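You operate a simulated robot arm through the tools that you are given. There is no shell and no other tool. Be economical: measure what you need, move in short steps, check, and stop when the job is done.

The job below is to be done with a simulated two-armed robot. You get a single attempt, and the scene is never put back.

TASK
Pick up the glue bottle labelled "Flex" from the door end of the wooden table with one hand, pass it to the other hand and put it on the top of the white counter. Set down upright: glue bottle.
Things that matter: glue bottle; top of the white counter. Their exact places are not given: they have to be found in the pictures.

Only the result counts: the job must be done as asked and must still hold three seconds after the hand-in. Knocking over, shifting, dropping, spilling or breaking anything else fails it.

THE ROBOT
Two 7-joint arms with two-finger parallel grippers on one trunk, on a base that drives. Base frame: it is fixed to the floor where the robot stands at the start and does not move with it; the origin is under the middle of the robot, x ahead of it, y to its left, z up; the surface under the hand at the start is at about z = 860. Units: mm, degrees, N and s.
The left shoulder is at the start at [70, 189, 1265], the right one opposite. With the tool pointing down near the work surface each hand reaches from about 280 to 780 mm from the robot's upright axis, wherever it stands, measured 20 degrees to its own side. Places, roughly: top of the white counter [700, -1900, 900]. Payload 3.91 kg a hand.
The TCP of each hand is the grasp point between the finger pads, 30 mm short of the fingertips. In the tool frame z runs along the fingers and y along their closing line. The gripper opens to 110 mm. The fingers are 20 mm wide and 10 mm thick; the gripper's body (48 by 112 mm) begins 55 mm behind the TCP.
Orientation is that of the tool frame in the base frame, as a unit quaternion [w, x, y, z]. With the fingers straight down and closing along the base's y, the tool's x points along the base's -x, its y along +y and its z along -z.

THE INTERFACE
- The arms move only by the tool step_arm. It takes "left_targets", "right_targets" or both (then of equal length, played together; a hand with none holds still); each is a list of rows, each an object (a shift or turn left out is 0, a gripper value left out holds the last) with "translation": the shift along the tool's x, y, z in mm, a list of three; "dr": the turn, a rotation vector about the tool's x, y, z in rad, a list of three; "claw": the opening, from 0 (shut) to 1 (fully open). In form: [{"translation": [tx, ty, tz], "dr": [wx, wy, wz], "claw": claw}, ...]. A call has 1 to 20 rows; each row shifts and turns the commanded pose from where the row before left it, along the tool's axes as they then stand. Each row takes 0.2 s and may step no farther than 50 mm and 8.6 degrees from the row before; otherwise, or with a gripper value out of range, the whole call is refused. A pose out of reach is approached as far as the arm can. The call stops where the force on the tool passes 40 N (or 10 N more than at its start, if that is more) or the arm is blocked; 0.2 s more then pass. The fingers move at their own pace (about 72 mm/s each) and stop on an object; they squeeze with about 21 N. The grip force told is the motor's: it shows also when the fingers shut on nothing. Time passes only in rows, and 0.2 s behind the last, so rows that do not move let the fingers close. The reply holds the time, the measured pose of the TCP, the force on the tool along the base axes, the opening and the grip force, in the units named above and with some noise, with the torque about the TCP (base axes, N m) and any sound that the robot's microphone picked up.
- Cameras (640 x 400 px; columns grow to the right, rows downward): "scene" is now at [127.4, 4, 1471.5]; the picture's right is [0.03, -1.00, 0.00], its down [-0.76, -0.02, -0.65] and it looks along [0.65, 0.02, -0.76] (base axes); focal length 267 px, centre (320, 200). "left" rides on the left gripper at [72, -17, -103] in its tool frame; the picture's right is [0.23, 0.97, 0.00], its down [-0.76, 0.18, -0.62] and it looks along [-0.61, 0.14, 0.78] (tool axes); focal length 222 px, centre (320, 200). "right" rides on the right gripper at [72, 17, -104] in its tool frame; the picture's right is [-0.23, 0.97, 0.00], its down [-0.76, -0.18, -0.62] and it looks along [-0.61, -0.14, 0.78] (tool axes); focal length 222 px, centre (320, 200).
- capture(camera): a new picture of that camera. No time passes.
- slide_trunk(by): slides the trunk up (or, below 0, down) by that many mm; the arms and the scene camera ride with it, the base frame stays. It gives what a move gives, with no picture.
- base_move(legs): drives the robot by 1 to 6 legs, each [ahead, turn to the left] in mm and degrees, along the robot's own axes; the way and the turn of a leg run together, so that a leg with both is an arc; at most 1500 mm and 180 degrees a leg. The arms and the cameras ride along, it lands a little off, and it stops where it bumps. It gives what a move gives.
- head_to(pan, tilt): turns the head with the scene camera to pan (to the left, within 86 degrees either way) and tilt (down, from -29 to 69), counted from straight ahead of the robot. It gives what a move gives.
- locate(camera, pixels): for up to 12 pixels [column, row] of the newest picture of that camera ("zoom" is the newest enlarged one), the place [x, y, z] in the base frame of the surface seen there, good to about 2 mm. No time passes.
- enlarge(camera, box): a new picture of the part [left, top, right, bottom] of that camera's present view, enlarged. No time passes.
- hand_in(): hands the job in; it is judged then, once.

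Work in short steps. Measure before you move; look again where a grasp or a placing could have gone wrong, and mend it. You have 80 turns and 70 pictures in all, those below and enlarged ones among them. Open the grippers and draw the arms clear of the work before you hand the job in, unless the task says otherwise; then end with one line.

The tools are called after "Call:" as a command line: name --argument value ..., lists and objects as JSON in quotes. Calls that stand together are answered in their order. step_arm: Moves the arms, as the interface text tells. Its arguments: {"type":"object","properties":{"left_targets":{"type":"array","items":{"type":"object","properties":{"translation":{"type":"array","items":{"type":"number"}},"dr":{"type":"array","items":{"type":"number"}},"claw":{"type":"number"}}}},"right_targets":{"type":"array","items":{"type":"object","properties":{"translation":{"type":"array","items":{"type":"number"}},"dr":{"type":"array","items":{"type":"number"}},"claw":{"type":"number"}}}}},"required":[]} The other tools are called the same way: slide_trunk (by) slides the trunk up or down; base_move (legs) drives the base; head_to (pan, tilt) turns the head that bears the scene camera; capture (camera) takes a picture; locate (camera, pixels) gives the place of the surface under pixels of a picture; enlarge (camera, box) takes an enlarged picture of a part of a camera's view; hand_in () hands the job in.

At the start:

```text
time: 0.0
left_ee_pos: [560.9, 290.4, 1060.6]
left_tool_rot: [0.0, -0.001, 1.0, 0.0]
left_ft_force: [-0.5, -0.1, 0.1]
left_wrist_torque: [-0.01, 0.01, 0.01]
left_finger_gap: 110.1
left_gripper_force: 0.0
right_ee_pos: [603.3, -192.5, 1060.6]
right_tool_rot: [0.0, 0.0, 1.0, 0.0]
right_ft_force: [0.3, 0.0, 0.6]
right_wrist_torque: [-0.01, 0.0, 0.03]
right_finger_gap: 109.7
right_gripper_force: 0.0
trunk travel left (down, up): [-775.0, 165.0]
robot x, y, heading: [-1.2, 0.6, -0.0]
head pan, tilt: [1.5, 49.2]
```

scene: 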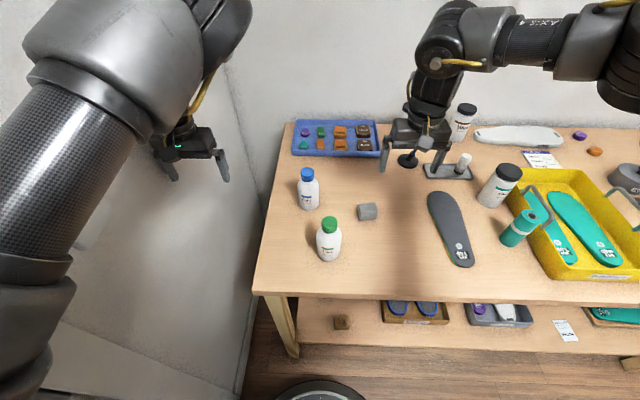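
right: 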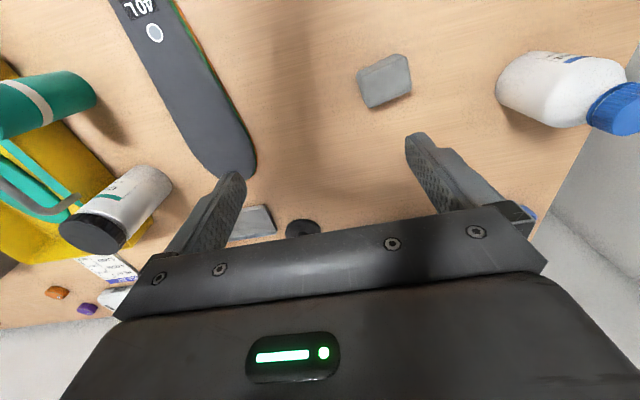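
left: 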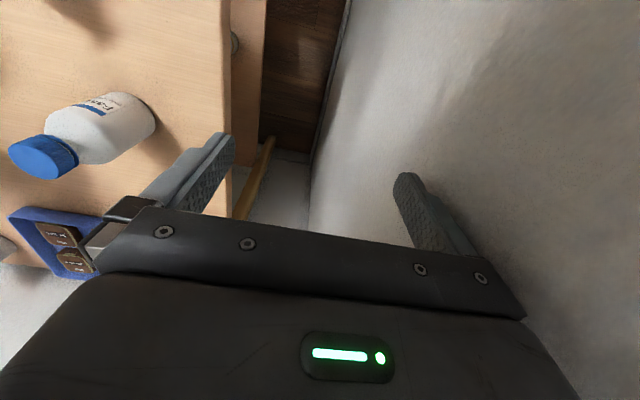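

The picture shows two white bottles at (308,190) with a blue cap and (328,240) with a green cap. I enlarge them to read the labels and look around.

Call:
enlarge --camera "scene" --box '[270, 140, 390, 280]'

Call:
enlarge --camera "scene" --box '[440, 90, 640, 270]'

```text
2.86 times, centred on (330, 210) of scene
```

zoom: 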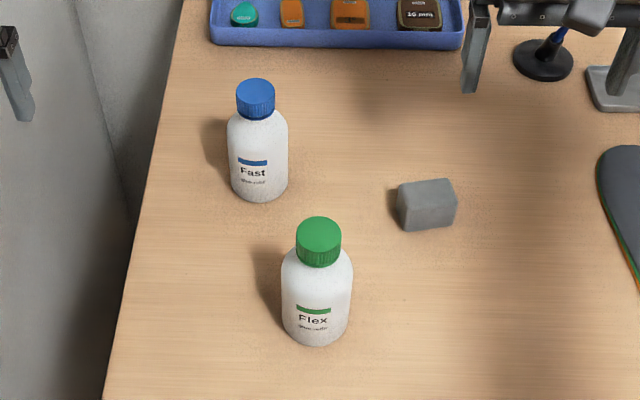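

```text
2.22 times, centred on (540, 180) of scene
```

zoom: 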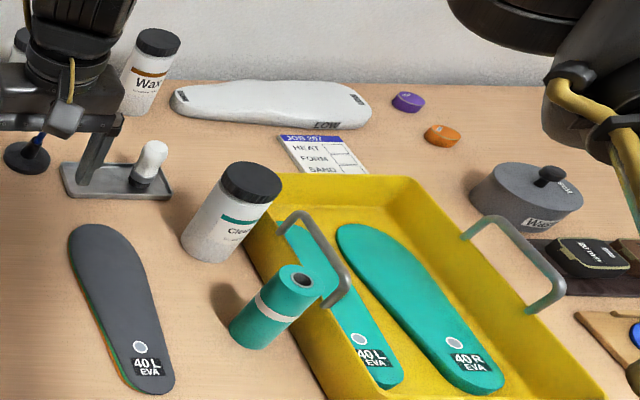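

The Flex bottle has the green cap at (328,240). I locate its parts, then look toward the counter on the right.

Call:
locate --camera "scene" --pixels '[[329, 222], [329, 231], [328, 245], [317, 245], [340, 245], [328, 258], [308, 172], [307, 195], [368, 209], [260, 280], [330, 280], [363, 212]]'

Call:
head_to --pan -70 --tilt 35

Call:
capture --camera "scene"

```text
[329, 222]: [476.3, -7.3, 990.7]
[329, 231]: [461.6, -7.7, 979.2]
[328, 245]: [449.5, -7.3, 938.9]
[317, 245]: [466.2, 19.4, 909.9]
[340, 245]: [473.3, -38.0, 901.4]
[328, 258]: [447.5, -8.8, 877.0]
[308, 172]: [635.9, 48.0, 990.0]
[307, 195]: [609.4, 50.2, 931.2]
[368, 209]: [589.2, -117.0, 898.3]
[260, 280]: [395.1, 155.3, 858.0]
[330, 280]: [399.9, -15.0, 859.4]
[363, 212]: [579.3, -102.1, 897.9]
```

```text
time: 1.4
left_ee_pos: [561.7, 289.8, 1060.9]
left_tool_rot: [0.0, 0.0, 1.0, 0.001]
left_ft_force: [0.5, -0.6, 0.0]
left_wrist_torque: [-0.02, -0.01, 0.02]
left_finger_gap: 110.2
left_gripper_force: 0.1
right_ee_pos: [603.1, -191.9, 1060.6]
right_tool_rot: [-0.001, 0.0, 1.0, -0.001]
right_ft_force: [0.3, 0.0, -0.2]
right_wrist_torque: [0.02, -0.02, 0.0]
right_finger_gap: 110.0
right_gripper_force: 0.1
trunk travel left (down, up): [-775.0, 165.0]
robot x, y, heading: [-0.5, -1.1, -0.0]
head pan, tilt: [-70.0, 35.0]
```

```text
64 pictures are left
```

scene: 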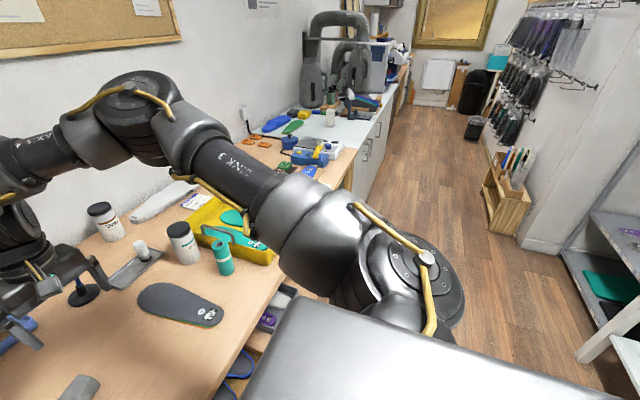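

The counter lies beyond the table's far end. I enlarge the counter, and look left for the door.

Call:
enlarge --camera "scene" --box '[230, 50, 430, 200]'

Call:
locate --camera "scene" --pixels '[[320, 130], [350, 135], [360, 125], [330, 118], [365, 115], [340, 150], [347, 185], [360, 210], [375, 128], [355, 150], [470, 180], [420, 220]]'

Call:
head_to --pan 70 --tilt 30

Call:
capture --camera "scene"

```text
2.67 times, centred on (330, 125) of scene
```

zoom: 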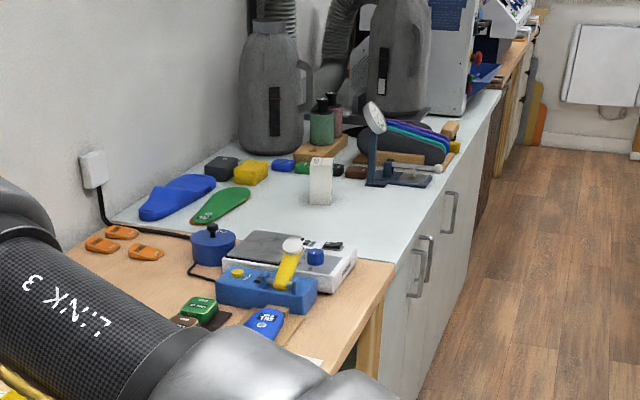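

```text
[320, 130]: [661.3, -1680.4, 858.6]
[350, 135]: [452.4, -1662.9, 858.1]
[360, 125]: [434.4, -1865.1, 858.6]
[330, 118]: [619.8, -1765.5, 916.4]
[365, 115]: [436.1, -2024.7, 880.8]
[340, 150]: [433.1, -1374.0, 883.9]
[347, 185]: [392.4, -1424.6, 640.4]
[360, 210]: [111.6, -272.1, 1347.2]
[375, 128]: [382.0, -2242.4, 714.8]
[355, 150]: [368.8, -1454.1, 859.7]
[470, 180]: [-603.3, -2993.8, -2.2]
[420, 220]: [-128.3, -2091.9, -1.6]
```

```text
time: 3.7
left_ee_pos: [560.9, 289.8, 1060.2]
left_tool_rot: [0.0, 0.0, 1.0, 0.0]
left_ft_force: [0.7, 0.3, -0.1]
left_wrist_torque: [0.01, 0.0, 0.01]
left_finger_gap: 110.0
left_gripper_force: 0.1
right_ee_pos: [603.5, -192.3, 1060.2]
right_tool_rot: [0.0, 0.0, 1.0, 0.0]
right_ft_force: [-0.5, -0.4, 0.0]
right_wrist_torque: [0.02, 0.01, 0.01]
right_finger_gap: 110.1
right_gripper_force: 0.0
trunk travel left (down, up): [-775.0, 165.0]
robot x, y, heading: [1.2, -0.3, 0.1]
head pan, tilt: [70.0, 30.0]
```

```text
62 pictures are left
```

scene: 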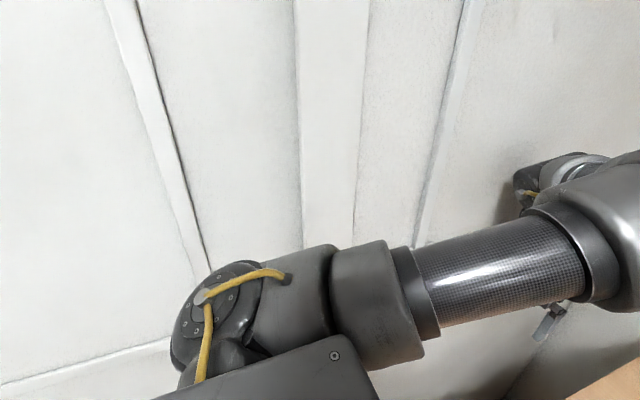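

To the left is the wall/door side, so Flex at (477,-9) is at the door end. I look back at the bottle to measure its profile.

Call:
head_to --pan 0 --tilt 55

Call:
enlarge --camera "scene" --box '[270, 130, 390, 230]'

```text
time: 5.1
left_ee_pos: [560.5, 290.8, 1060.1]
left_tool_rot: [-0.001, 0.001, 1.0, 0.0]
left_ft_force: [0.4, -0.6, -0.4]
left_wrist_torque: [-0.04, -0.01, -0.01]
left_finger_gap: 110.1
left_gripper_force: 0.0
right_ee_pos: [604.5, -192.3, 1061.0]
right_tool_rot: [-0.001, 0.0, 1.0, 0.0]
right_ft_force: [0.7, -0.4, 1.1]
right_wrist_torque: [-0.01, 0.0, 0.0]
right_finger_gap: 110.1
right_gripper_force: 0.1
trunk travel left (down, up): [-775.0, 165.0]
robot x, y, heading: [0.0, 1.4, 0.1]
head pan, tilt: [0.0, 55.0]
```

```text
4.00 times, centred on (330, 180) of scene
```

zoom: 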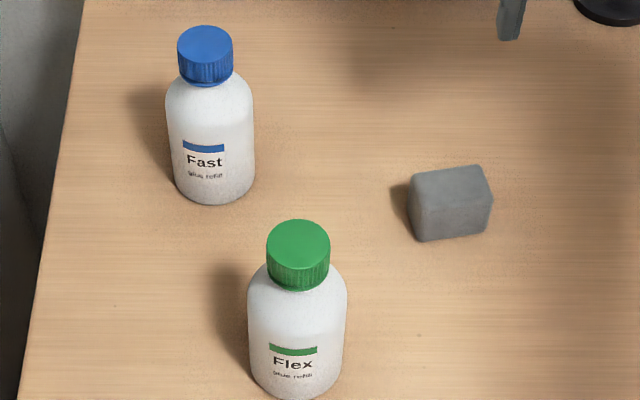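

The bottle is at zoom (298,300). I locate points down its profile and at its edges.

Call:
locate --camera "zoom" --pixels '[[298, 225], [298, 240], [298, 257], [298, 275], [298, 288], [298, 296], [298, 306], [298, 320], [298, 350], [269, 245], [328, 245], [298, 394]]'

Call:
locate --camera "zoom" --pixels '[[250, 310], [345, 310], [250, 300], [345, 300], [255, 370], [340, 370]]'

```text
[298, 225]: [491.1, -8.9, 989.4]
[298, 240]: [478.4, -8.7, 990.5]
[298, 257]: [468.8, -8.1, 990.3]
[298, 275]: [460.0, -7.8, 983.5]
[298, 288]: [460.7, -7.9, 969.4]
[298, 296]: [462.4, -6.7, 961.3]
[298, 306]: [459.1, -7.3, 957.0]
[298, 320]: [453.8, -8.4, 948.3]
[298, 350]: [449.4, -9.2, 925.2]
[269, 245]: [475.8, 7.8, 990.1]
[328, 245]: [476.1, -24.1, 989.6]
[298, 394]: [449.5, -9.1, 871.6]
```

```text
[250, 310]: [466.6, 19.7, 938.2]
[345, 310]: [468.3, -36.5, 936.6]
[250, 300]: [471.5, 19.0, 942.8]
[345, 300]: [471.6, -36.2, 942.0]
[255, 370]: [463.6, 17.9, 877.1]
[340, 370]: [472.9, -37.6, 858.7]
```

The axis is at (477,-8.5), body radius 28 up to z≈940, cap top 990. I move the left hand above it and the right hand aside.

Call:
step_arm --left_targets '[{"translation": [11.93, -42.7, 0], "claw": 1}, {"translation": [11.93, -42.7, 0]}, {"translation": [11.93, -42.7, 0]}, {"translation": [11.93, -42.7, 0]}, {"translation": [11.93, -42.7, 0]}, {"translation": [11.93, -42.7, 0]}, {"translation": [11.93, -42.7, 0]}, {"translation": [0, 0, 0]}]' --right_targets '[{"translation": [21.9, -29.7, -5.7], "claw": 1}, {"translation": [21.9, -29.7, -5.7]}, {"translation": [21.9, -29.7, -5.7]}, {"translation": [21.9, -29.7, -5.7]}, {"translation": [21.9, -29.7, -5.7]}, {"translation": [21.9, -29.7, -5.7]}, {"translation": [21.9, -29.7, -5.7]}, {"translation": [0, 0, 0]}]'

Call:
capture --camera "scene"

Call:
capture --camera "left"

```text
time: 6.9
left_ee_pos: [575.7, 227.3, 1066.6]
left_tool_rot: [-0.001, -0.008, 1.0, -0.009]
left_ft_force: [0.0, -0.5, -0.1]
left_wrist_torque: [0.0, 0.0, 0.0]
left_finger_gap: 110.0
left_gripper_force: 0.1
left hand out of reach, approached as far as the arm can: row 2, 3, 4, 5, 6, 7
right_ee_pos: [450.6, -399.1, 1100.2]
right_tool_rot: [0.0, 0.0, 1.0, 0.0]
right_ft_force: [-0.7, 0.6, 0.2]
right_wrist_torque: [0.0, 0.02, 0.01]
right_finger_gap: 110.0
right_gripper_force: 0.0
trunk travel left (down, up): [-775.0, 165.0]
robot x, y, heading: [0.6, 5.2, -0.2]
head pan, tilt: [0.0, 55.0]
```

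```text
60 pictures are left
```

scene: 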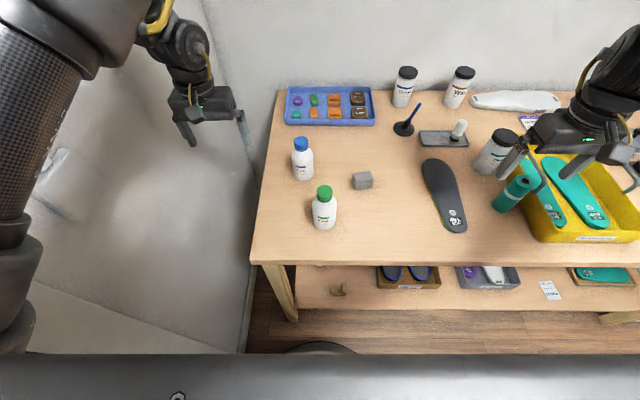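

```text
59 pictures are left
```

left: 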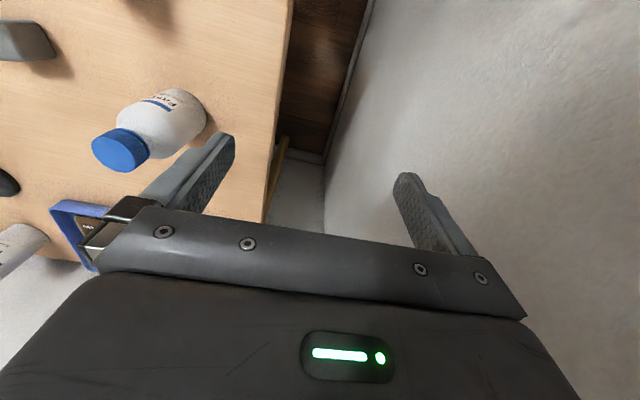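

The left arm can't reach inward to y≈0 from this heading (stopped at y=227). Turning the robot to the right by 25° puts the bottle on the left hand's side; both hands are above everything (tips ≥1036).

Call:
base_move --legs '[[0, -25]]'

Call:
capture --camera "scene"

```text
time: 8.6
left_ee_pos: [616.3, -37.9, 1066.4]
left_tool_rot: [-0.004, 0.209, 0.978, -0.007]
left_ft_force: [0.2, -0.7, -0.5]
left_wrist_torque: [-0.01, -0.01, 0.0]
left_finger_gap: 110.0
left_gripper_force: 0.0
right_ee_pos: [236.3, -554.1, 1101.1]
right_tool_rot: [-0.001, 0.219, 0.976, -0.001]
right_ft_force: [0.0, 0.6, 0.3]
right_wrist_torque: [-0.02, -0.01, -0.01]
right_finger_gap: 110.2
right_gripper_force: 0.1
trunk travel left (down, up): [-775.0, 165.0]
robot x, y, heading: [-2.7, 0.2, -25.1]
head pan, tilt: [0.0, 55.0]
```

```text
58 pictures are left
```

scene: 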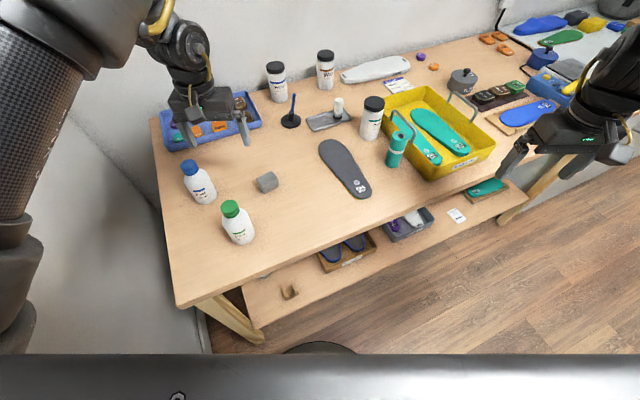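

Now the bottle is at robot-relative (438,196), left hand at (577,228). I try a small inward retreat of the left hand.

Call:
step_arm --left_targets '[{"translation": [0, 0, 0]}, {"translation": [25, 0, 0]}, {"translation": [25, 0, 0]}]'

```text
time: 9.4
left_ee_pos: [583.9, 4.3, 1059.3]
left_tool_rot: [-0.017, 0.196, 0.98, -0.012]
left_ft_force: [-0.4, -0.9, 0.1]
left_wrist_torque: [-0.02, 0.0, 0.03]
left_finger_gap: 110.2
left_gripper_force: 0.1
left hand out of reach, approached as far as the arm can: row 2, 3
right_ee_pos: [236.1, -554.1, 1101.4]
right_tool_rot: [0.0, 0.218, 0.976, 0.0]
right_ft_force: [-0.7, -0.3, 0.4]
right_wrist_torque: [0.04, -0.05, 0.02]
right_finger_gap: 110.0
right_gripper_force: 0.1
trunk travel left (down, up): [-775.0, 165.0]
robot x, y, heading: [-1.5, -1.2, -24.9]
head pan, tilt: [0.0, 55.0]
```

The limit looks like a wrist-yaw limit. Since the bottle is round, I turn the hand clockwise (about tool +z) by about 24° and see if the limit is freed.

Call:
step_arm --left_targets '[{"dr": [0, 0, 0.14]}, {"dr": [0, 0, 0.14]}, {"dr": [0, 0, 0.14]}, {"translation": [0, -15, 0]}, {"translation": [0, 0, 0]}]'

```text
time: 10.6
left_ee_pos: [630.0, -50.3, 1076.3]
left_tool_rot: [-0.006, 0.404, 0.915, -0.01]
left_ft_force: [-0.1, 0.4, -0.2]
left_wrist_torque: [-0.01, 0.01, 0.02]
left_finger_gap: 110.1
left_gripper_force: 0.1
left hand out of reach, approached as far as the arm can: row 2, 3, 4
right_ee_pos: [237.2, -555.1, 1099.6]
right_tool_rot: [0.0, 0.218, 0.976, 0.001]
right_ft_force: [0.3, 0.2, 0.6]
right_wrist_torque: [-0.01, -0.04, 0.0]
right_finger_gap: 110.1
right_gripper_force: 0.2
trunk travel left (down, up): [-775.0, 165.0]
robot x, y, heading: [-1.5, -0.3, -25.2]
head pan, tilt: [0.0, 55.0]
```

Turning clockwise pushed the hand farther out, so I turn the other way (counter-clockwise) and read the effect.

Call:
step_arm --left_targets '[{"dr": [0, 0, -0.14]}, {"dr": [0, 0, -0.14]}, {"dr": [0, 0, -0.14]}, {"dr": [0, 0, -0.14]}, {"dr": [0, 0, -0.14]}, {"dr": [0, 0, -0.14]}, {"translation": [0, 0, 0]}]'

Call:
capture --camera "scene"

```text
time: 12.2
left_ee_pos: [630.1, -49.6, 1076.4]
left_tool_rot: [-0.006, -0.003, 1.0, -0.008]
left_ft_force: [-0.8, 0.3, 0.7]
left_wrist_torque: [-0.01, 0.0, 0.04]
left_finger_gap: 109.9
left_gripper_force: 0.0
right_ee_pos: [236.5, -554.7, 1100.7]
right_tool_rot: [0.0, 0.217, 0.976, 0.0]
right_ft_force: [-0.2, 0.8, 0.8]
right_wrist_torque: [0.01, 0.01, 0.02]
right_finger_gap: 110.2
right_gripper_force: 0.1
trunk travel left (down, up): [-775.0, 165.0]
robot x, y, heading: [0.8, -2.3, -25.4]
head pan, tilt: [0.0, 55.0]
```

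```text
57 pictures are left
```

scene: 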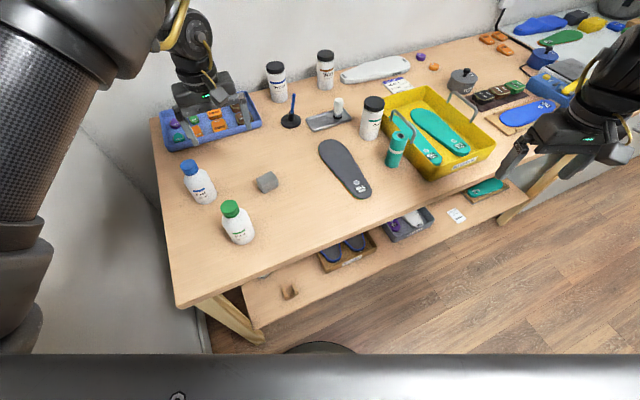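

Yaw freed, no reach limit now. With the tool aligned to base axes, I move from (630,-50) to (477,-8.5) at this height.

Call:
step_arm --left_targets '[{"translation": [30.6, 8.2, 0]}, {"translation": [30.6, 8.2, 0]}, {"translation": [30.6, 8.2, 0]}, {"translation": [30.6, 8.2, 0]}, {"translation": [30.6, 8.2, 0]}, {"translation": [0, 0, 0]}]'

```text
time: 13.8
left_ee_pos: [518.6, 58.9, 1040.8]
left_tool_rot: [-0.06, -0.018, 0.998, 0.007]
left_ft_force: [-0.5, -0.4, -0.3]
left_wrist_torque: [0.01, 0.0, -0.02]
left_finger_gap: 110.2
left_gripper_force: 0.0
left hand out of reach, approached as far as the arm can: row 1, 2, 3, 4, 5
right_ee_pos: [237.1, -554.0, 1100.3]
right_tool_rot: [-0.001, 0.218, 0.976, 0.0]
right_ft_force: [0.9, 1.1, 0.5]
right_wrist_torque: [0.0, 0.0, -0.01]
right_finger_gap: 109.9
right_gripper_force: 0.1
trunk travel left (down, up): [-775.0, 165.0]
robot x, y, heading: [-1.0, 4.7, -25.4]
head pan, tilt: [0.0, 55.0]
stopped in row 6 (left hand): the arm was blocked; the commanded pose is now the measured one
```

The left arm was blocked; its elbow may be against the left wall. I look to the left to check.

Call:
head_to --pan 60 --tilt 40

Call:
capture --camera "scene"

Call:
locate --camera "scene" --pixels '[[30, 50], [300, 50], [550, 50], [20, 380], [150, 300], [600, 300], [250, 200], [320, 260], [400, 200], [500, 200]]'

```text
time: 15.1
left_ee_pos: [518.0, 59.0, 1040.8]
left_tool_rot: [-0.06, -0.018, 0.998, 0.007]
left_ft_force: [-0.7, -0.5, 0.4]
left_wrist_torque: [0.0, 0.01, -0.02]
left_finger_gap: 110.1
left_gripper_force: 0.0
right_ee_pos: [237.0, -555.3, 1100.9]
right_tool_rot: [0.001, 0.218, 0.976, 0.0]
right_ft_force: [0.2, -0.1, -0.4]
right_wrist_torque: [0.01, 0.02, 0.02]
right_finger_gap: 110.3
right_gripper_force: 0.0
trunk travel left (down, up): [-775.0, 165.0]
robot x, y, heading: [3.1, 5.6, -24.9]
head pan, tilt: [60.0, 40.0]
```

```text
56 pictures are left
```

scene: 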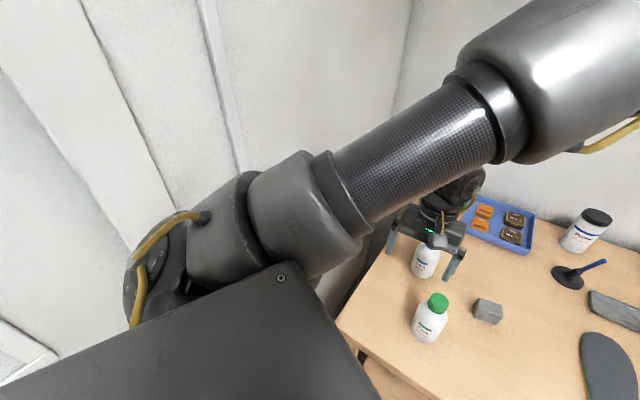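

```text
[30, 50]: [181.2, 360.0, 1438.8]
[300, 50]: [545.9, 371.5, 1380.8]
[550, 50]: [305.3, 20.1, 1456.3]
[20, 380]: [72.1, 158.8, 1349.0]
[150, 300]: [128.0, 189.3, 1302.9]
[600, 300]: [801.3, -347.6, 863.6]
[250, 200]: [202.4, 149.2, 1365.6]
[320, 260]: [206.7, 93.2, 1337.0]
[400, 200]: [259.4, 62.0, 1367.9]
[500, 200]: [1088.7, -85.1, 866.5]
```

The wall (y≈370) is clear; the arm is just folded tight because the hand is nearly at shoulder height. Raising the trunk 150 mm gives the arm room, so I do that.

Call:
slide_trunk --by 150

Call:
step_arm --left_targets '[{"translation": [0, 0, 40]}, {"translation": [0, 0, 40]}, {"translation": [0, 0, 20]}, {"translation": [0, 0, 0]}]'

```text
time: 16.8
left_ee_pos: [518.8, 59.5, 1191.1]
left_tool_rot: [-0.059, -0.018, 0.998, 0.008]
left_ft_force: [-0.2, -0.7, 0.6]
left_wrist_torque: [0.0, 0.02, -0.02]
left_finger_gap: 109.8
left_gripper_force: 0.1
right_ee_pos: [236.9, -554.9, 1250.3]
right_tool_rot: [-0.001, 0.218, 0.976, 0.0]
right_ft_force: [-1.0, 0.5, -0.9]
right_wrist_torque: [0.01, -0.02, 0.03]
right_finger_gap: 110.2
right_gripper_force: 0.2
trunk travel left (down, up): [-925.0, 15.0]
robot x, y, heading: [0.9, -0.1, -24.9]
head pan, tilt: [60.0, 40.0]
```

```text
time: 17.8
left_ee_pos: [506.8, 60.0, 1091.7]
left_tool_rot: [-0.058, -0.016, 0.998, 0.011]
left_ft_force: [0.3, 0.6, 0.3]
left_wrist_torque: [0.02, 0.0, 0.04]
left_finger_gap: 110.1
left_gripper_force: 0.0
right_ee_pos: [236.8, -553.7, 1250.8]
right_tool_rot: [0.0, 0.218, 0.976, 0.001]
right_ft_force: [0.3, 0.2, 0.2]
right_wrist_torque: [0.01, 0.02, -0.03]
right_finger_gap: 109.9
right_gripper_force: 0.1
trunk travel left (down, up): [-925.0, 15.0]
robot x, y, heading: [1.2, 1.4, -25.4]
head pan, tilt: [60.0, 40.0]
```

It works now. I level the tool (dr ≈ [0.022,-0.116,0.032]) and move over the bottle at (477,-8.5).

Call:
step_arm --left_targets '[{"dr": [0.022, -0.116, 0.032]}, {"translation": [10, -23, 0]}, {"translation": [10, -23, 0]}, {"translation": [10, -22.5, 20]}, {"translation": [0, 0, 0]}]'

Call:
capture --camera "left"

Call:
capture --camera "scene"

```text
time: 19.0
left_ee_pos: [514.9, 54.8, 1068.7]
left_tool_rot: [-0.002, -0.001, 1.0, -0.003]
left_ft_force: [0.6, -0.3, -0.6]
left_wrist_torque: [0.01, -0.02, -0.02]
left_finger_gap: 109.9
left_gripper_force: 0.0
left hand out of reach, approached as far as the arm can: row 2, 3, 4
right_ee_pos: [237.7, -554.5, 1250.2]
right_tool_rot: [-0.001, 0.218, 0.976, -0.001]
right_ft_force: [-0.1, 0.0, -0.2]
right_wrist_torque: [0.02, 0.0, 0.02]
right_finger_gap: 110.1
right_gripper_force: 0.1
trunk travel left (down, up): [-925.0, 15.0]
robot x, y, heading: [3.6, 1.2, -25.1]
head pan, tilt: [60.0, 40.0]
```

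```text
55 pictures are left
```

left: 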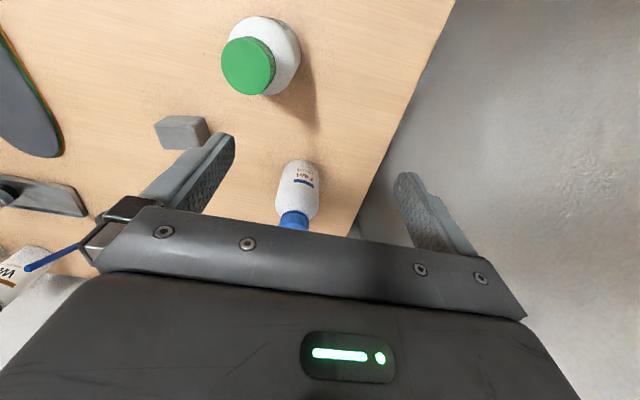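

```text
54 pictures are left
```

scene: 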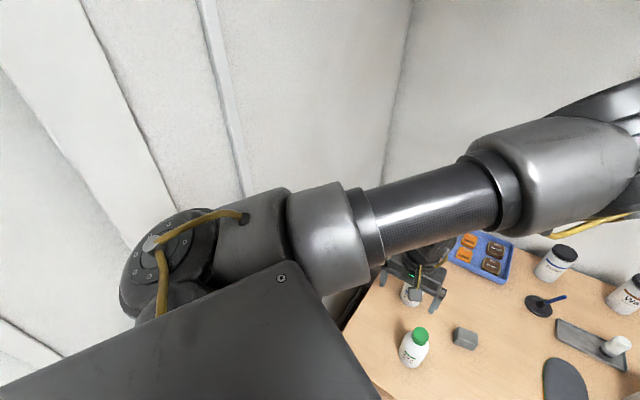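

The inward limit is at robot-relative y≈+230. The start pose (561,290) was comfortable, so I raise the left hand and drive the robot to about (-63,-300), heading 0, which puts the bottle at relative (540,290).

Call:
step_arm --left_targets '[{"translation": [0, 0, -40]}, {"translation": [0, 0, -40]}, {"translation": [0, 0, 0]}]'

Call:
base_move --legs '[[0, -65], [300, 0], [0, 90], [-60, 0]]'

Call:
head_to --pan 15 --tilt 50

Call:
capture --camera "scene"

```text
time: 19.8
left_ee_pos: [516.6, 60.3, 1148.2]
left_tool_rot: [-0.008, -0.006, 1.0, -0.003]
left_ft_force: [-0.2, 0.4, 0.5]
left_wrist_torque: [0.01, 0.03, 0.03]
left_finger_gap: 109.9
left_gripper_force: 0.1
left hand out of reach, approached as far as the arm can: row 2
right_ee_pos: [237.4, -554.3, 1249.7]
right_tool_rot: [0.0, 0.218, 0.976, 0.0]
right_ft_force: [0.7, 0.5, -0.5]
right_wrist_torque: [0.0, 0.01, -0.02]
right_finger_gap: 109.8
right_gripper_force: 0.1
trunk travel left (down, up): [-925.0, 15.0]
robot x, y, heading: [3.3, -0.5, -25.3]
head pan, tilt: [60.0, 40.0]
```

```text
time: 29.0
left_ee_pos: [400.4, -25.2, 1147.8]
left_tool_rot: [-0.006, -0.221, 0.975, -0.007]
left_ft_force: [1.1, 0.1, -0.4]
left_wrist_torque: [-0.04, 0.1, -0.01]
left_finger_gap: 110.0
left_gripper_force: 0.2
right_ee_pos: [403.4, -699.5, 1245.2]
right_tool_rot: [-0.005, 0.003, 1.0, -0.001]
right_ft_force: [1.2, 0.8, -0.2]
right_wrist_torque: [0.06, 0.09, 0.02]
right_finger_gap: 110.0
right_gripper_force: 0.1
trunk travel left (down, up): [-925.0, 15.0]
robot x, y, heading: [-54.0, -295.0, -0.1]
head pan, tilt: [60.0, 40.0]
```

```text
time: 30.1
left_ee_pos: [392.0, -24.0, 1150.3]
left_tool_rot: [-0.002, -0.221, 0.975, -0.009]
left_ft_force: [0.6, -0.2, -0.5]
left_wrist_torque: [0.0, -0.01, -0.03]
left_finger_gap: 109.9
left_gripper_force: 0.0
right_ee_pos: [393.5, -698.8, 1250.0]
right_tool_rot: [0.0, 0.003, 1.0, 0.0]
right_ft_force: [0.6, 0.3, -0.2]
right_wrist_torque: [0.0, 0.01, 0.04]
right_finger_gap: 110.1
right_gripper_force: 0.0
trunk travel left (down, up): [-925.0, 15.0]
robot x, y, heading: [-54.9, -292.0, -0.3]
head pan, tilt: [15.0, 50.0]
```

```text
53 pictures are left
```

scene: 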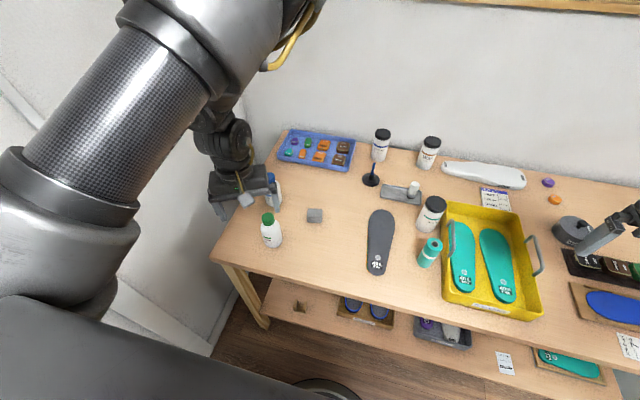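

Good; bottle at robot-relative (532,284). I unwind the yaw to 0 and move above the bottle at z≈1085.

Call:
step_arm --left_targets '[{"dr": [0, 0, 0.1113]}, {"dr": [0, 0, 0.1113]}, {"dr": [0, 0, 0.1113]}, {"dr": [0, 0, 0.1113]}, {"translation": [-28, 5, 10]}, {"translation": [-28, 5, 25]}, {"translation": [-29, 5.5, 30]}, {"translation": [0, 0, 0]}]'

Call:
capture --camera "left"

Call:
enlarge --camera "scene" --box '[200, 140, 380, 260]'

```text
time: 31.9
left_ee_pos: [486.9, -2.6, 1095.7]
left_tool_rot: [0.0, -0.029, 1.0, -0.008]
left_ft_force: [0.3, 0.1, 0.5]
left_wrist_torque: [0.05, 0.0, 0.0]
left_finger_gap: 110.2
left_gripper_force: 0.0
left hand out of reach, approached as far as the arm can: row 4
right_ee_pos: [392.3, -699.9, 1251.1]
right_tool_rot: [0.0, 0.003, 1.0, 0.0]
right_ft_force: [-0.7, 0.0, 0.0]
right_wrist_torque: [-0.02, -0.01, 0.01]
right_finger_gap: 110.1
right_gripper_force: 0.1
trunk travel left (down, up): [-925.0, 15.0]
robot x, y, heading: [-52.9, -293.5, -0.1]
head pan, tilt: [15.0, 50.0]
```

```text
52 pictures are left
```

left: 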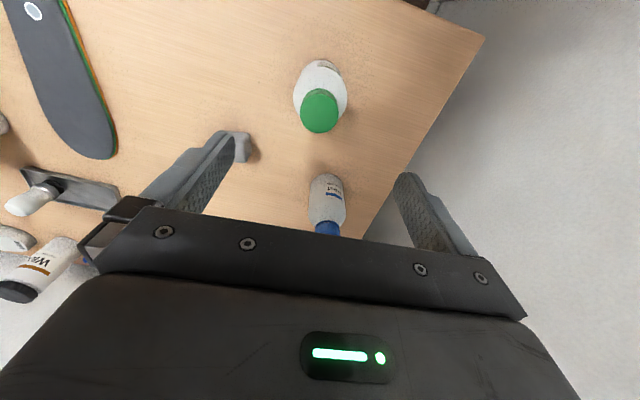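

```text
3.33 times, centred on (290, 200) of scene
```

zoom: 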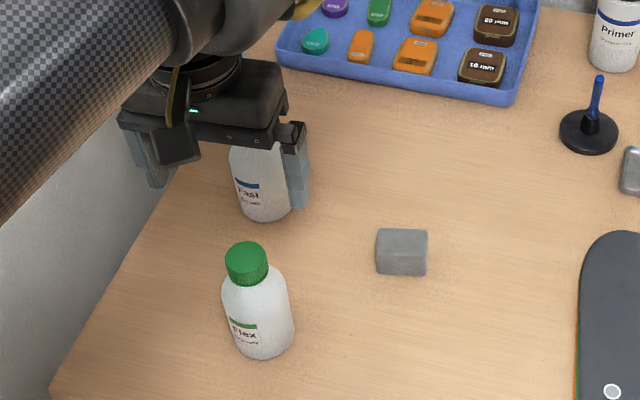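

Hand at (487,-3,1096). I verify the bottle's place from both cameras.

Call:
locate --camera "left" --pixels '[[320, 108], [320, 92], [303, 108], [337, 108]]'

Call:
locate --camera "zoom" --pixels '[[245, 258], [232, 258], [260, 258], [228, 310], [292, 310], [258, 330]]'

```text
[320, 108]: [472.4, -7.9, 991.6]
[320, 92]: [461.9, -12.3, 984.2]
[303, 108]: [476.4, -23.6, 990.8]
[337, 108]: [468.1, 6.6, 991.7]
```

```text
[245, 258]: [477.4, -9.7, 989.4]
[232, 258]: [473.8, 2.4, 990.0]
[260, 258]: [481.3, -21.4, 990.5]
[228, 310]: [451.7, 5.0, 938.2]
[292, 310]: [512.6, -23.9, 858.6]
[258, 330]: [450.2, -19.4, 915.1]
```

The axis at (477,-8.5) is confirmed. I level the tool, correct laterally and come down to z≈1045 (tips still above the cap).

Call:
step_arm --left_targets '[{"dr": [-0.016, 0, 0.058]}, {"translation": [10, -6, 20]}, {"translation": [0, 0, 30]}, {"translation": [0, 0, 0]}]'

```text
time: 32.9
left_ee_pos: [479.4, -9.3, 1046.9]
left_tool_rot: [-0.001, 0.0, 1.0, 0.0]
left_ft_force: [-0.5, -0.1, -0.1]
left_wrist_torque: [0.02, -0.02, 0.0]
left_finger_gap: 110.2
left_gripper_force: 0.0
right_ee_pos: [392.9, -699.7, 1250.7]
right_tool_rot: [-0.001, 0.003, 1.0, 0.0]
right_ft_force: [1.3, 0.3, -0.8]
right_wrist_torque: [0.01, -0.02, 0.02]
right_finger_gap: 110.0
right_gripper_force: 0.0
trunk travel left (down, up): [-925.0, 15.0]
robot x, y, heading: [-57.4, -292.4, -0.2]
head pan, tilt: [15.0, 50.0]
```

Aligned. I descend to TCP z≈943 and close on the upper body.

Call:
step_arm --left_targets '[{"translation": [2, 0, 35]}, {"translation": [0, 0, 35]}, {"translation": [0, 0, 34]}, {"translation": [0, 0, 0]}]'

Call:
step_arm --left_targets '[{"claw": 0}, {"claw": 0}, {"claw": 0}, {"claw": 0}, {"claw": 0}]'

Call:
enlarge --camera "scene" --box '[200, 140, 380, 260]'

```text
time: 33.9
left_ee_pos: [476.9, -10.4, 943.5]
left_tool_rot: [-0.001, 0.0, 1.0, 0.0]
left_ft_force: [-0.5, 0.6, -0.8]
left_wrist_torque: [0.01, 0.0, -0.01]
left_finger_gap: 109.7
left_gripper_force: 0.0
right_ee_pos: [392.7, -700.0, 1251.0]
right_tool_rot: [0.0, 0.005, 1.0, 0.0]
right_ft_force: [0.0, -0.3, -0.2]
right_wrist_torque: [0.0, 0.01, -0.01]
right_finger_gap: 110.2
right_gripper_force: 0.0
trunk travel left (down, up): [-925.0, 15.0]
robot x, y, heading: [-56.8, -293.6, -0.6]
head pan, tilt: [15.0, 50.0]
```

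```text
time: 35.1
left_ee_pos: [476.9, -10.2, 946.1]
left_tool_rot: [0.0, -0.001, 1.0, 0.0]
left_ft_force: [0.8, 1.4, -0.8]
left_wrist_torque: [0.03, 0.01, -0.01]
left_finger_gap: 59.3
left_gripper_force: 20.8
right_ee_pos: [392.9, -699.5, 1250.4]
right_tool_rot: [-0.001, 0.005, 1.0, 0.0]
right_ft_force: [0.1, -0.5, -0.7]
right_wrist_torque: [0.03, -0.01, 0.02]
right_finger_gap: 110.0
right_gripper_force: 0.0
trunk travel left (down, up): [-925.0, 15.0]
robot x, y, heading: [-55.1, -292.5, -0.2]
head pan, tilt: [15.0, 50.0]
```

```text
3.33 times, centred on (290, 200) of scene
```

zoom: 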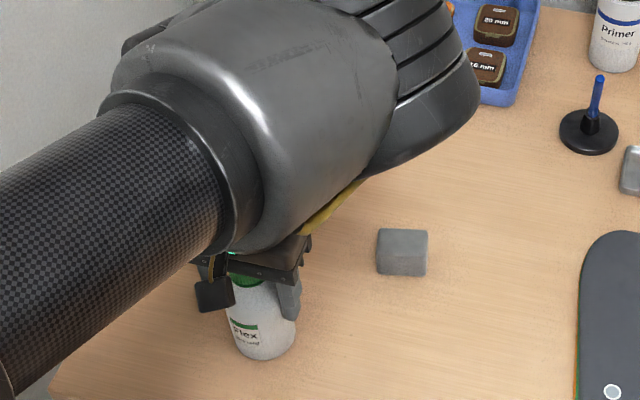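

The grip holds at 59 mm. I lift straight up by 140 mm.

Call:
step_arm --left_targets '[{"translation": [0, 0, -20]}, {"translation": [0, 0, -30]}, {"translation": [0, 0, -30]}, {"translation": [0, 0, -30]}, {"translation": [0, 0, -30]}, {"translation": [0, 0, 0]}]'

Call:
capture --camera "scene"

Call:
capture --camera "left"

```text
time: 36.5
left_ee_pos: [477.7, -9.3, 1083.7]
left_tool_rot: [-0.001, 0.0, 1.0, 0.0]
left_ft_force: [0.9, -0.4, -3.3]
left_wrist_torque: [0.03, 0.03, -0.02]
left_finger_gap: 59.2
left_gripper_force: 21.1
right_ee_pos: [393.5, -699.3, 1249.5]
right_tool_rot: [-0.001, 0.005, 1.0, 0.0]
right_ft_force: [0.5, -0.1, 0.5]
right_wrist_torque: [-0.01, -0.02, 0.01]
right_finger_gap: 110.0
right_gripper_force: 0.0
trunk travel left (down, up): [-925.0, 15.0]
robot x, y, heading: [-57.4, -289.5, -0.2]
head pan, tilt: [15.0, 50.0]
```

```text
49 pictures are left
```

scene: 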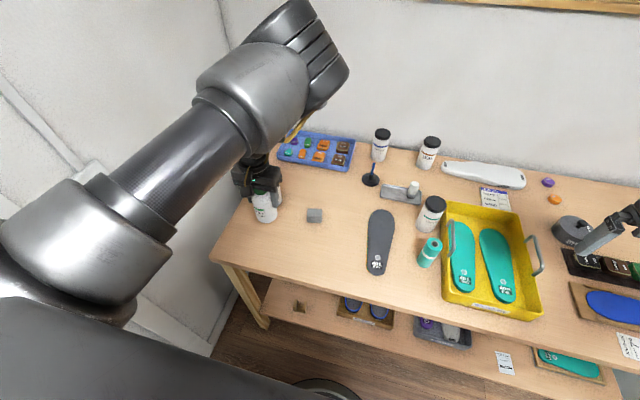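

```text
48 pictures are left
```

left: 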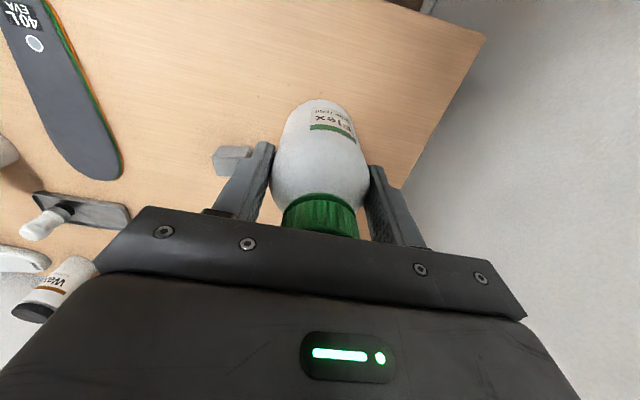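

The bottle is held (3.3 N, base ≈ z 996). I back away from the table by 280 mm and turn right 90° to look along the aisle before driving.

Call:
base_move --legs '[[-280, 0], [0, -90]]'

Call:
head_to --pan 0 --tilt 35

Call:
capture --camera "scene"

```text
time: 42.3
left_ee_pos: [-50.3, -824.4, 1083.8]
left_tool_rot: [0.0, 0.707, 0.707, 0.0]
left_ft_force: [0.1, 0.6, -2.2]
left_wrist_torque: [0.02, 0.0, -0.03]
left_finger_gap: 59.5
left_gripper_force: 20.7
right_ee_pos: [-739.6, -741.8, 1250.5]
right_tool_rot: [-0.001, 0.709, 0.705, 0.0]
right_ft_force: [0.2, 0.4, -0.5]
right_wrist_torque: [-0.03, -0.03, 0.0]
right_finger_gap: 110.0
right_gripper_force: 0.0
trunk travel left (down, up): [-925.0, 15.0]
robot x, y, heading: [-332.0, -293.9, -90.2]
head pan, tilt: [15.0, 50.0]
```

```text
time: 43.1
left_ee_pos: [-51.0, -825.3, 1083.8]
left_tool_rot: [0.0, 0.707, 0.708, 0.001]
left_ft_force: [0.8, 0.2, -2.5]
left_wrist_torque: [0.0, -0.01, -0.01]
left_finger_gap: 59.5
left_gripper_force: 20.8
right_ee_pos: [-740.4, -741.1, 1250.6]
right_tool_rot: [0.0, 0.71, 0.704, 0.0]
right_ft_force: [-0.6, -0.3, -0.1]
right_wrist_torque: [-0.03, -0.03, 0.02]
right_finger_gap: 110.0
right_gripper_force: 0.1
trunk travel left (down, up): [-925.0, 15.0]
robot x, y, heading: [-339.5, -294.7, -90.3]
head pan, tilt: [0.0, 35.0]
```

```text
47 pictures are left
```

scene: 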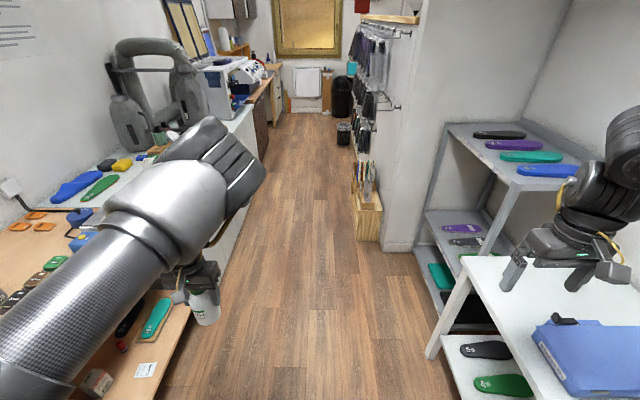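

The aisle is clear ahead; a desk, shelf and pillar stand on the right. I locate their edges and the counter.

Call:
locate --camera "scene" --pixels '[[432, 350], [465, 262], [385, 245], [445, 140], [360, 235], [250, 120], [235, 190], [140, 185], [170, 150], [520, 190], [385, 150], [200, 370]]'

Call:
capture --camera "right"

```text
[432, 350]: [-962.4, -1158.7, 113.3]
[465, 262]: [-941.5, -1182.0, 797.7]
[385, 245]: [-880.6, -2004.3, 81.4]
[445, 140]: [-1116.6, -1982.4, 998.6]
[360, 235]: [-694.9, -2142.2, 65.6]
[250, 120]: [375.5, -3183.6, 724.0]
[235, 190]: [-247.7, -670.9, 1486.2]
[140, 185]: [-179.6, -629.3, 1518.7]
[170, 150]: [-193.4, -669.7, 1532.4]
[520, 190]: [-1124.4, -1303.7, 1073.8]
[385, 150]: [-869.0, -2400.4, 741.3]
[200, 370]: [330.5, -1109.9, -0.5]
```

```text
46 pictures are left
```

right: 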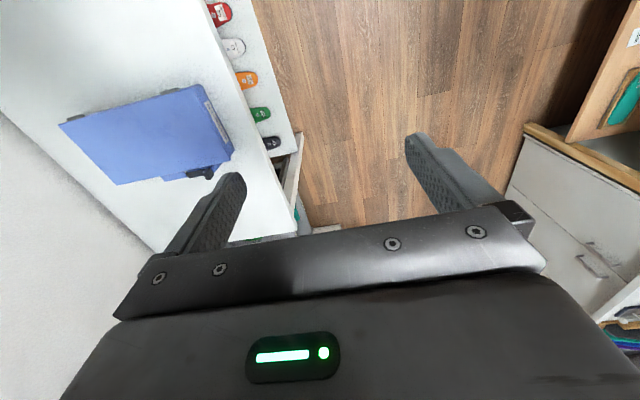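

All clear here in the open aisle, so I do the handover here. I first yaw the left hand 45° clockwise so its finger line matches the right hand's coming approach (45° forward-left, pitched down 30°), while the right hand yaws 45° left in place.

Call:
step_arm --left_targets '[{"dr": [0, 0, 0.131]}, {"dr": [0, 0, 0.131]}, {"dr": [0, 0, 0.131]}, {"dr": [0, 0, 0.131]}, {"dr": [0, 0, 0.131]}, {"dr": [0, 0, 0.13]}, {"translation": [0, 0, 0]}]' --right_targets '[{"dr": [0, 0, -0.131]}, {"dr": [0, 0, -0.131]}, {"dr": [0, 0, -0.131]}, {"dr": [0, 0, -0.131]}, {"dr": [0, 0, -0.131]}, {"dr": [0, 0, -0.13]}, {"translation": [0, 0, 0]}]'

```text
time: 44.7
left_ee_pos: [-46.1, -918.5, 1055.0]
left_tool_rot: [-0.002, 0.924, 0.383, 0.0]
left_ft_force: [-0.3, 0.3, -2.7]
left_wrist_torque: [-0.01, 0.04, -0.03]
left_finger_gap: 59.4
left_gripper_force: 20.5
left hand out of reach, approached as far as the arm can: row 2, 3, 4, 5, 6
right_ee_pos: [-739.7, -740.9, 1249.9]
right_tool_rot: [0.0, 0.385, 0.923, 0.0]
right_ft_force: [0.1, -0.2, 0.0]
right_wrist_torque: [-0.03, -0.01, -0.02]
right_finger_gap: 110.0
right_gripper_force: 0.0
trunk travel left (down, up): [-925.0, 15.0]
robot x, y, heading: [-336.8, -294.9, -90.6]
head pan, tilt: [0.0, 35.0]
```

The left hand reached the 45° yaw but was pushed forward to robot-relative (≈627,287), z 1055; bottle base ≈ 969. That is workable. Now I pitch the right hand up 60° (fingers 30° below horizontal).

Call:
step_arm --right_targets '[{"dr": [0, -0.131, 0]}, {"dr": [0, -0.131, 0]}, {"dr": [0, -0.131, 0]}, {"dr": [0, -0.131, 0]}, {"dr": [0, -0.131, 0]}, {"dr": [0, -0.131, 0]}, {"dr": [0, -0.131, 0]}, {"dr": [0, -0.13, 0]}, {"translation": [0, 0, 0]}]'

Call:
capture --camera "scene"

```text
time: 46.7
left_ee_pos: [-47.6, -918.0, 1053.5]
left_tool_rot: [-0.001, 0.924, 0.384, 0.001]
left_ft_force: [0.3, 0.2, -1.5]
left_wrist_torque: [0.04, 0.0, 0.02]
left_finger_gap: 59.5
left_gripper_force: 20.6
right_ee_pos: [-740.6, -741.7, 1250.5]
right_tool_rot: [0.462, 0.333, 0.799, -0.192]
right_ft_force: [1.1, 0.0, -0.3]
right_wrist_torque: [0.0, -0.01, 0.01]
right_finger_gap: 110.1
right_gripper_force: 0.1
trunk travel left (down, up): [-925.0, 15.0]
robot x, y, heading: [-334.1, -290.1, -90.5]
head pan, tilt: [0.0, 35.0]
```

```text
45 pictures are left
```

scene: 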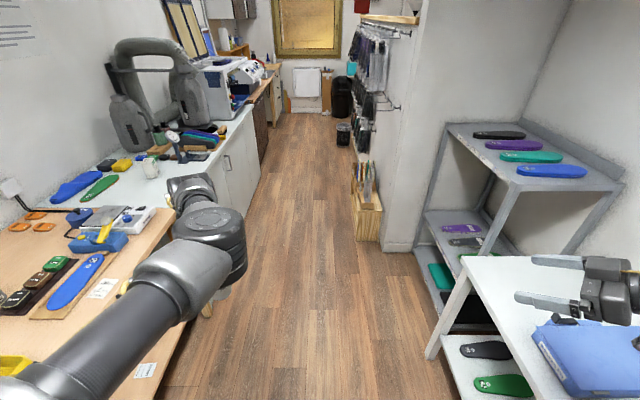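

The right hand orientation is right. Before crossing, I locate the left arm's parts to check for interference with the path to pregrasp (-143,-821,1082).

Call:
locate --camera "scene" --pixels '[[60, 370], [130, 310], [200, 265], [225, 300], [235, 260], [195, 220], [190, 185], [222, 290], [590, 290]]'

```text
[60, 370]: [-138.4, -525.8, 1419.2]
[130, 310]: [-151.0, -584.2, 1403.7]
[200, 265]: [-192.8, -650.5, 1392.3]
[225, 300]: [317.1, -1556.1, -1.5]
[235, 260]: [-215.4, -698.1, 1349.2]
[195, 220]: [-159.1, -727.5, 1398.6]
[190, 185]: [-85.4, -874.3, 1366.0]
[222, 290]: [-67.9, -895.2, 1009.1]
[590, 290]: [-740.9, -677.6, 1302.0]
```

The left elbow (-190,-700, ~1350) would sit right over the right wrist with this approach. Better: left hand back to its natural yaw and the right hand pointing purely left (yaw 90°), which keeps the arms apart.

Call:
step_arm --left_targets '[{"dr": [0, 0, -0.131]}, {"dr": [0, 0, -0.131]}, {"dr": [0, 0, -0.131]}, {"dr": [0, 0, -0.131]}, {"dr": [0, 0, -0.131]}, {"dr": [0, 0, -0.13]}, {"translation": [0, 0, 0]}]' --right_targets '[{"dr": [-0.1133, 0, -0.0655]}, {"dr": [-0.1133, 0, -0.0655]}, {"dr": [-0.1133, 0, -0.0655]}, {"dr": [-0.1133, 0, -0.0655]}, {"dr": [-0.1133, 0, -0.0655]}, {"dr": [-0.1133, 0, -0.0655]}, {"translation": [0, 0, 0]}]'

Call:
capture --camera "scene"

```text
time: 48.3
left_ee_pos: [-47.3, -917.8, 1053.5]
left_tool_rot: [0.0, 0.707, 0.708, 0.0]
left_ft_force: [-0.1, -0.7, -3.1]
left_wrist_torque: [0.03, -0.01, -0.02]
left_finger_gap: 59.1
left_gripper_force: 21.0
right_ee_pos: [-740.9, -740.1, 1250.7]
right_tool_rot: [0.5, 0.002, 0.866, -0.001]
right_ft_force: [0.4, 0.7, 0.7]
right_wrist_torque: [-0.02, 0.0, 0.01]
right_finger_gap: 109.9
right_gripper_force: 0.1
trunk travel left (down, up): [-925.0, 15.0]
robot x, y, heading: [-334.1, -291.3, -90.1]
head pan, tilt: [0.0, 35.0]
```

```text
44 pictures are left
```

scene: 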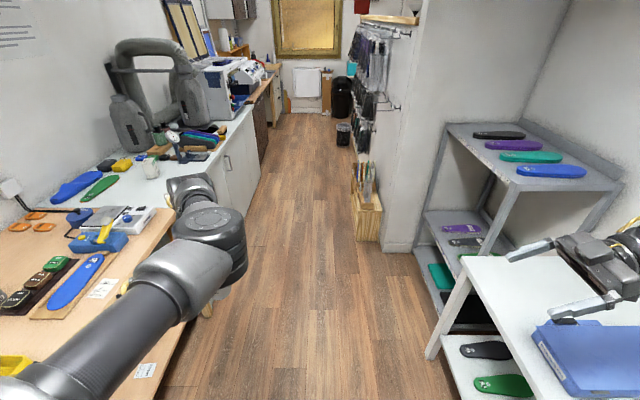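

Left elbow stays high. Right hand now points to world +x, 30° down. I bring it to pregrasp (-175,-918,1077), 130 mm short of the bottle.

Call:
step_arm --right_targets '[{"translation": [-9.47, -12.7, 41.2]}, {"translation": [-9.47, -12.7, 41.2]}, {"translation": [-9.47, -12.7, 41.2]}, {"translation": [-9.47, -12.7, 41.2]}, {"translation": [-9.47, -12.7, 41.2]}, {"translation": [-9.47, -12.7, 41.2]}, {"translation": [-9.47, -12.7, 41.2]}, {"translation": [-9.47, -12.7, 41.2]}, {"translation": [-9.47, -12.7, 41.2]}, {"translation": [-9.47, -12.7, 41.2]}, {"translation": [-9.47, -12.7, 41.2]}, {"translation": [0, 0, 0]}]'

Call:
capture --camera "scene"

Call:
capture --camera "right"

```text
time: 50.9
left_ee_pos: [-46.8, -917.6, 1055.1]
left_tool_rot: [0.0, 0.707, 0.707, 0.001]
left_ft_force: [-0.5, -0.1, -2.3]
left_wrist_torque: [-0.02, -0.03, 0.0]
left_finger_gap: 59.3
left_gripper_force: 21.4
right_ee_pos: [-295.2, -884.3, 1115.6]
right_tool_rot: [0.5, 0.004, 0.866, -0.003]
right_ft_force: [0.2, 0.4, -1.1]
right_wrist_torque: [-0.03, 0.0, 0.01]
right_finger_gap: 109.8
right_gripper_force: 0.2
trunk travel left (down, up): [-925.0, 15.0]
robot x, y, heading: [-334.4, -291.8, -90.0]
head pan, tilt: [0.0, 35.0]
```

```text
43 pictures are left
```

scene: 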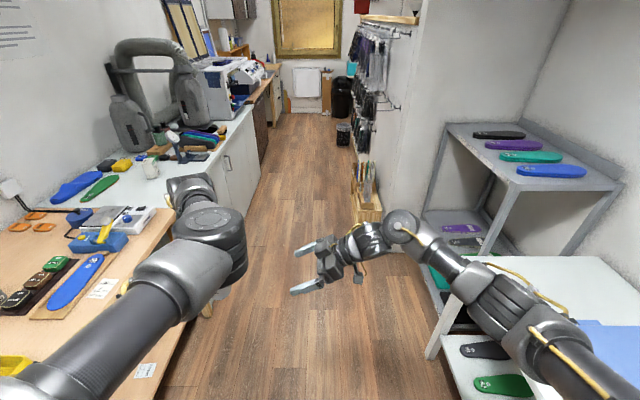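

```text
42 pictures are left
```

right: 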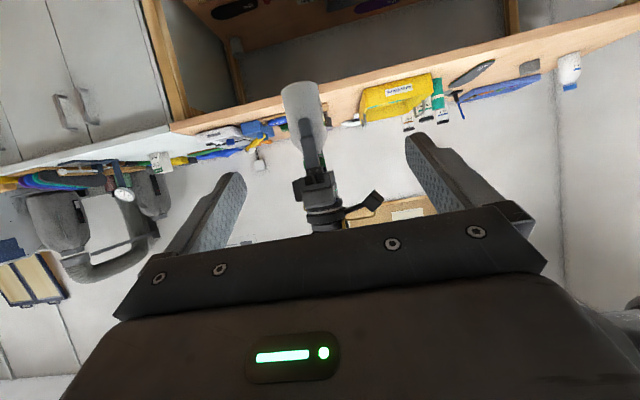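

Clear configuration; the bottle shows at (303,105), upside down since the camera is below the hand. I locate its points.

Call:
locate --camera "right" --pixels '[[300, 84], [302, 100], [303, 110], [284, 95], [319, 95], [290, 110], [324, 110], [308, 135]]'

```text
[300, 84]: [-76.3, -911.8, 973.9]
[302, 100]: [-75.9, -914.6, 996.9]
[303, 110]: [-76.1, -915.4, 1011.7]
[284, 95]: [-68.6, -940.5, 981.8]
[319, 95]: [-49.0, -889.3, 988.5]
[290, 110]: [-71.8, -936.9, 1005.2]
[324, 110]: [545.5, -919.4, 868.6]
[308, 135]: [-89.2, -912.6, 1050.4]
```

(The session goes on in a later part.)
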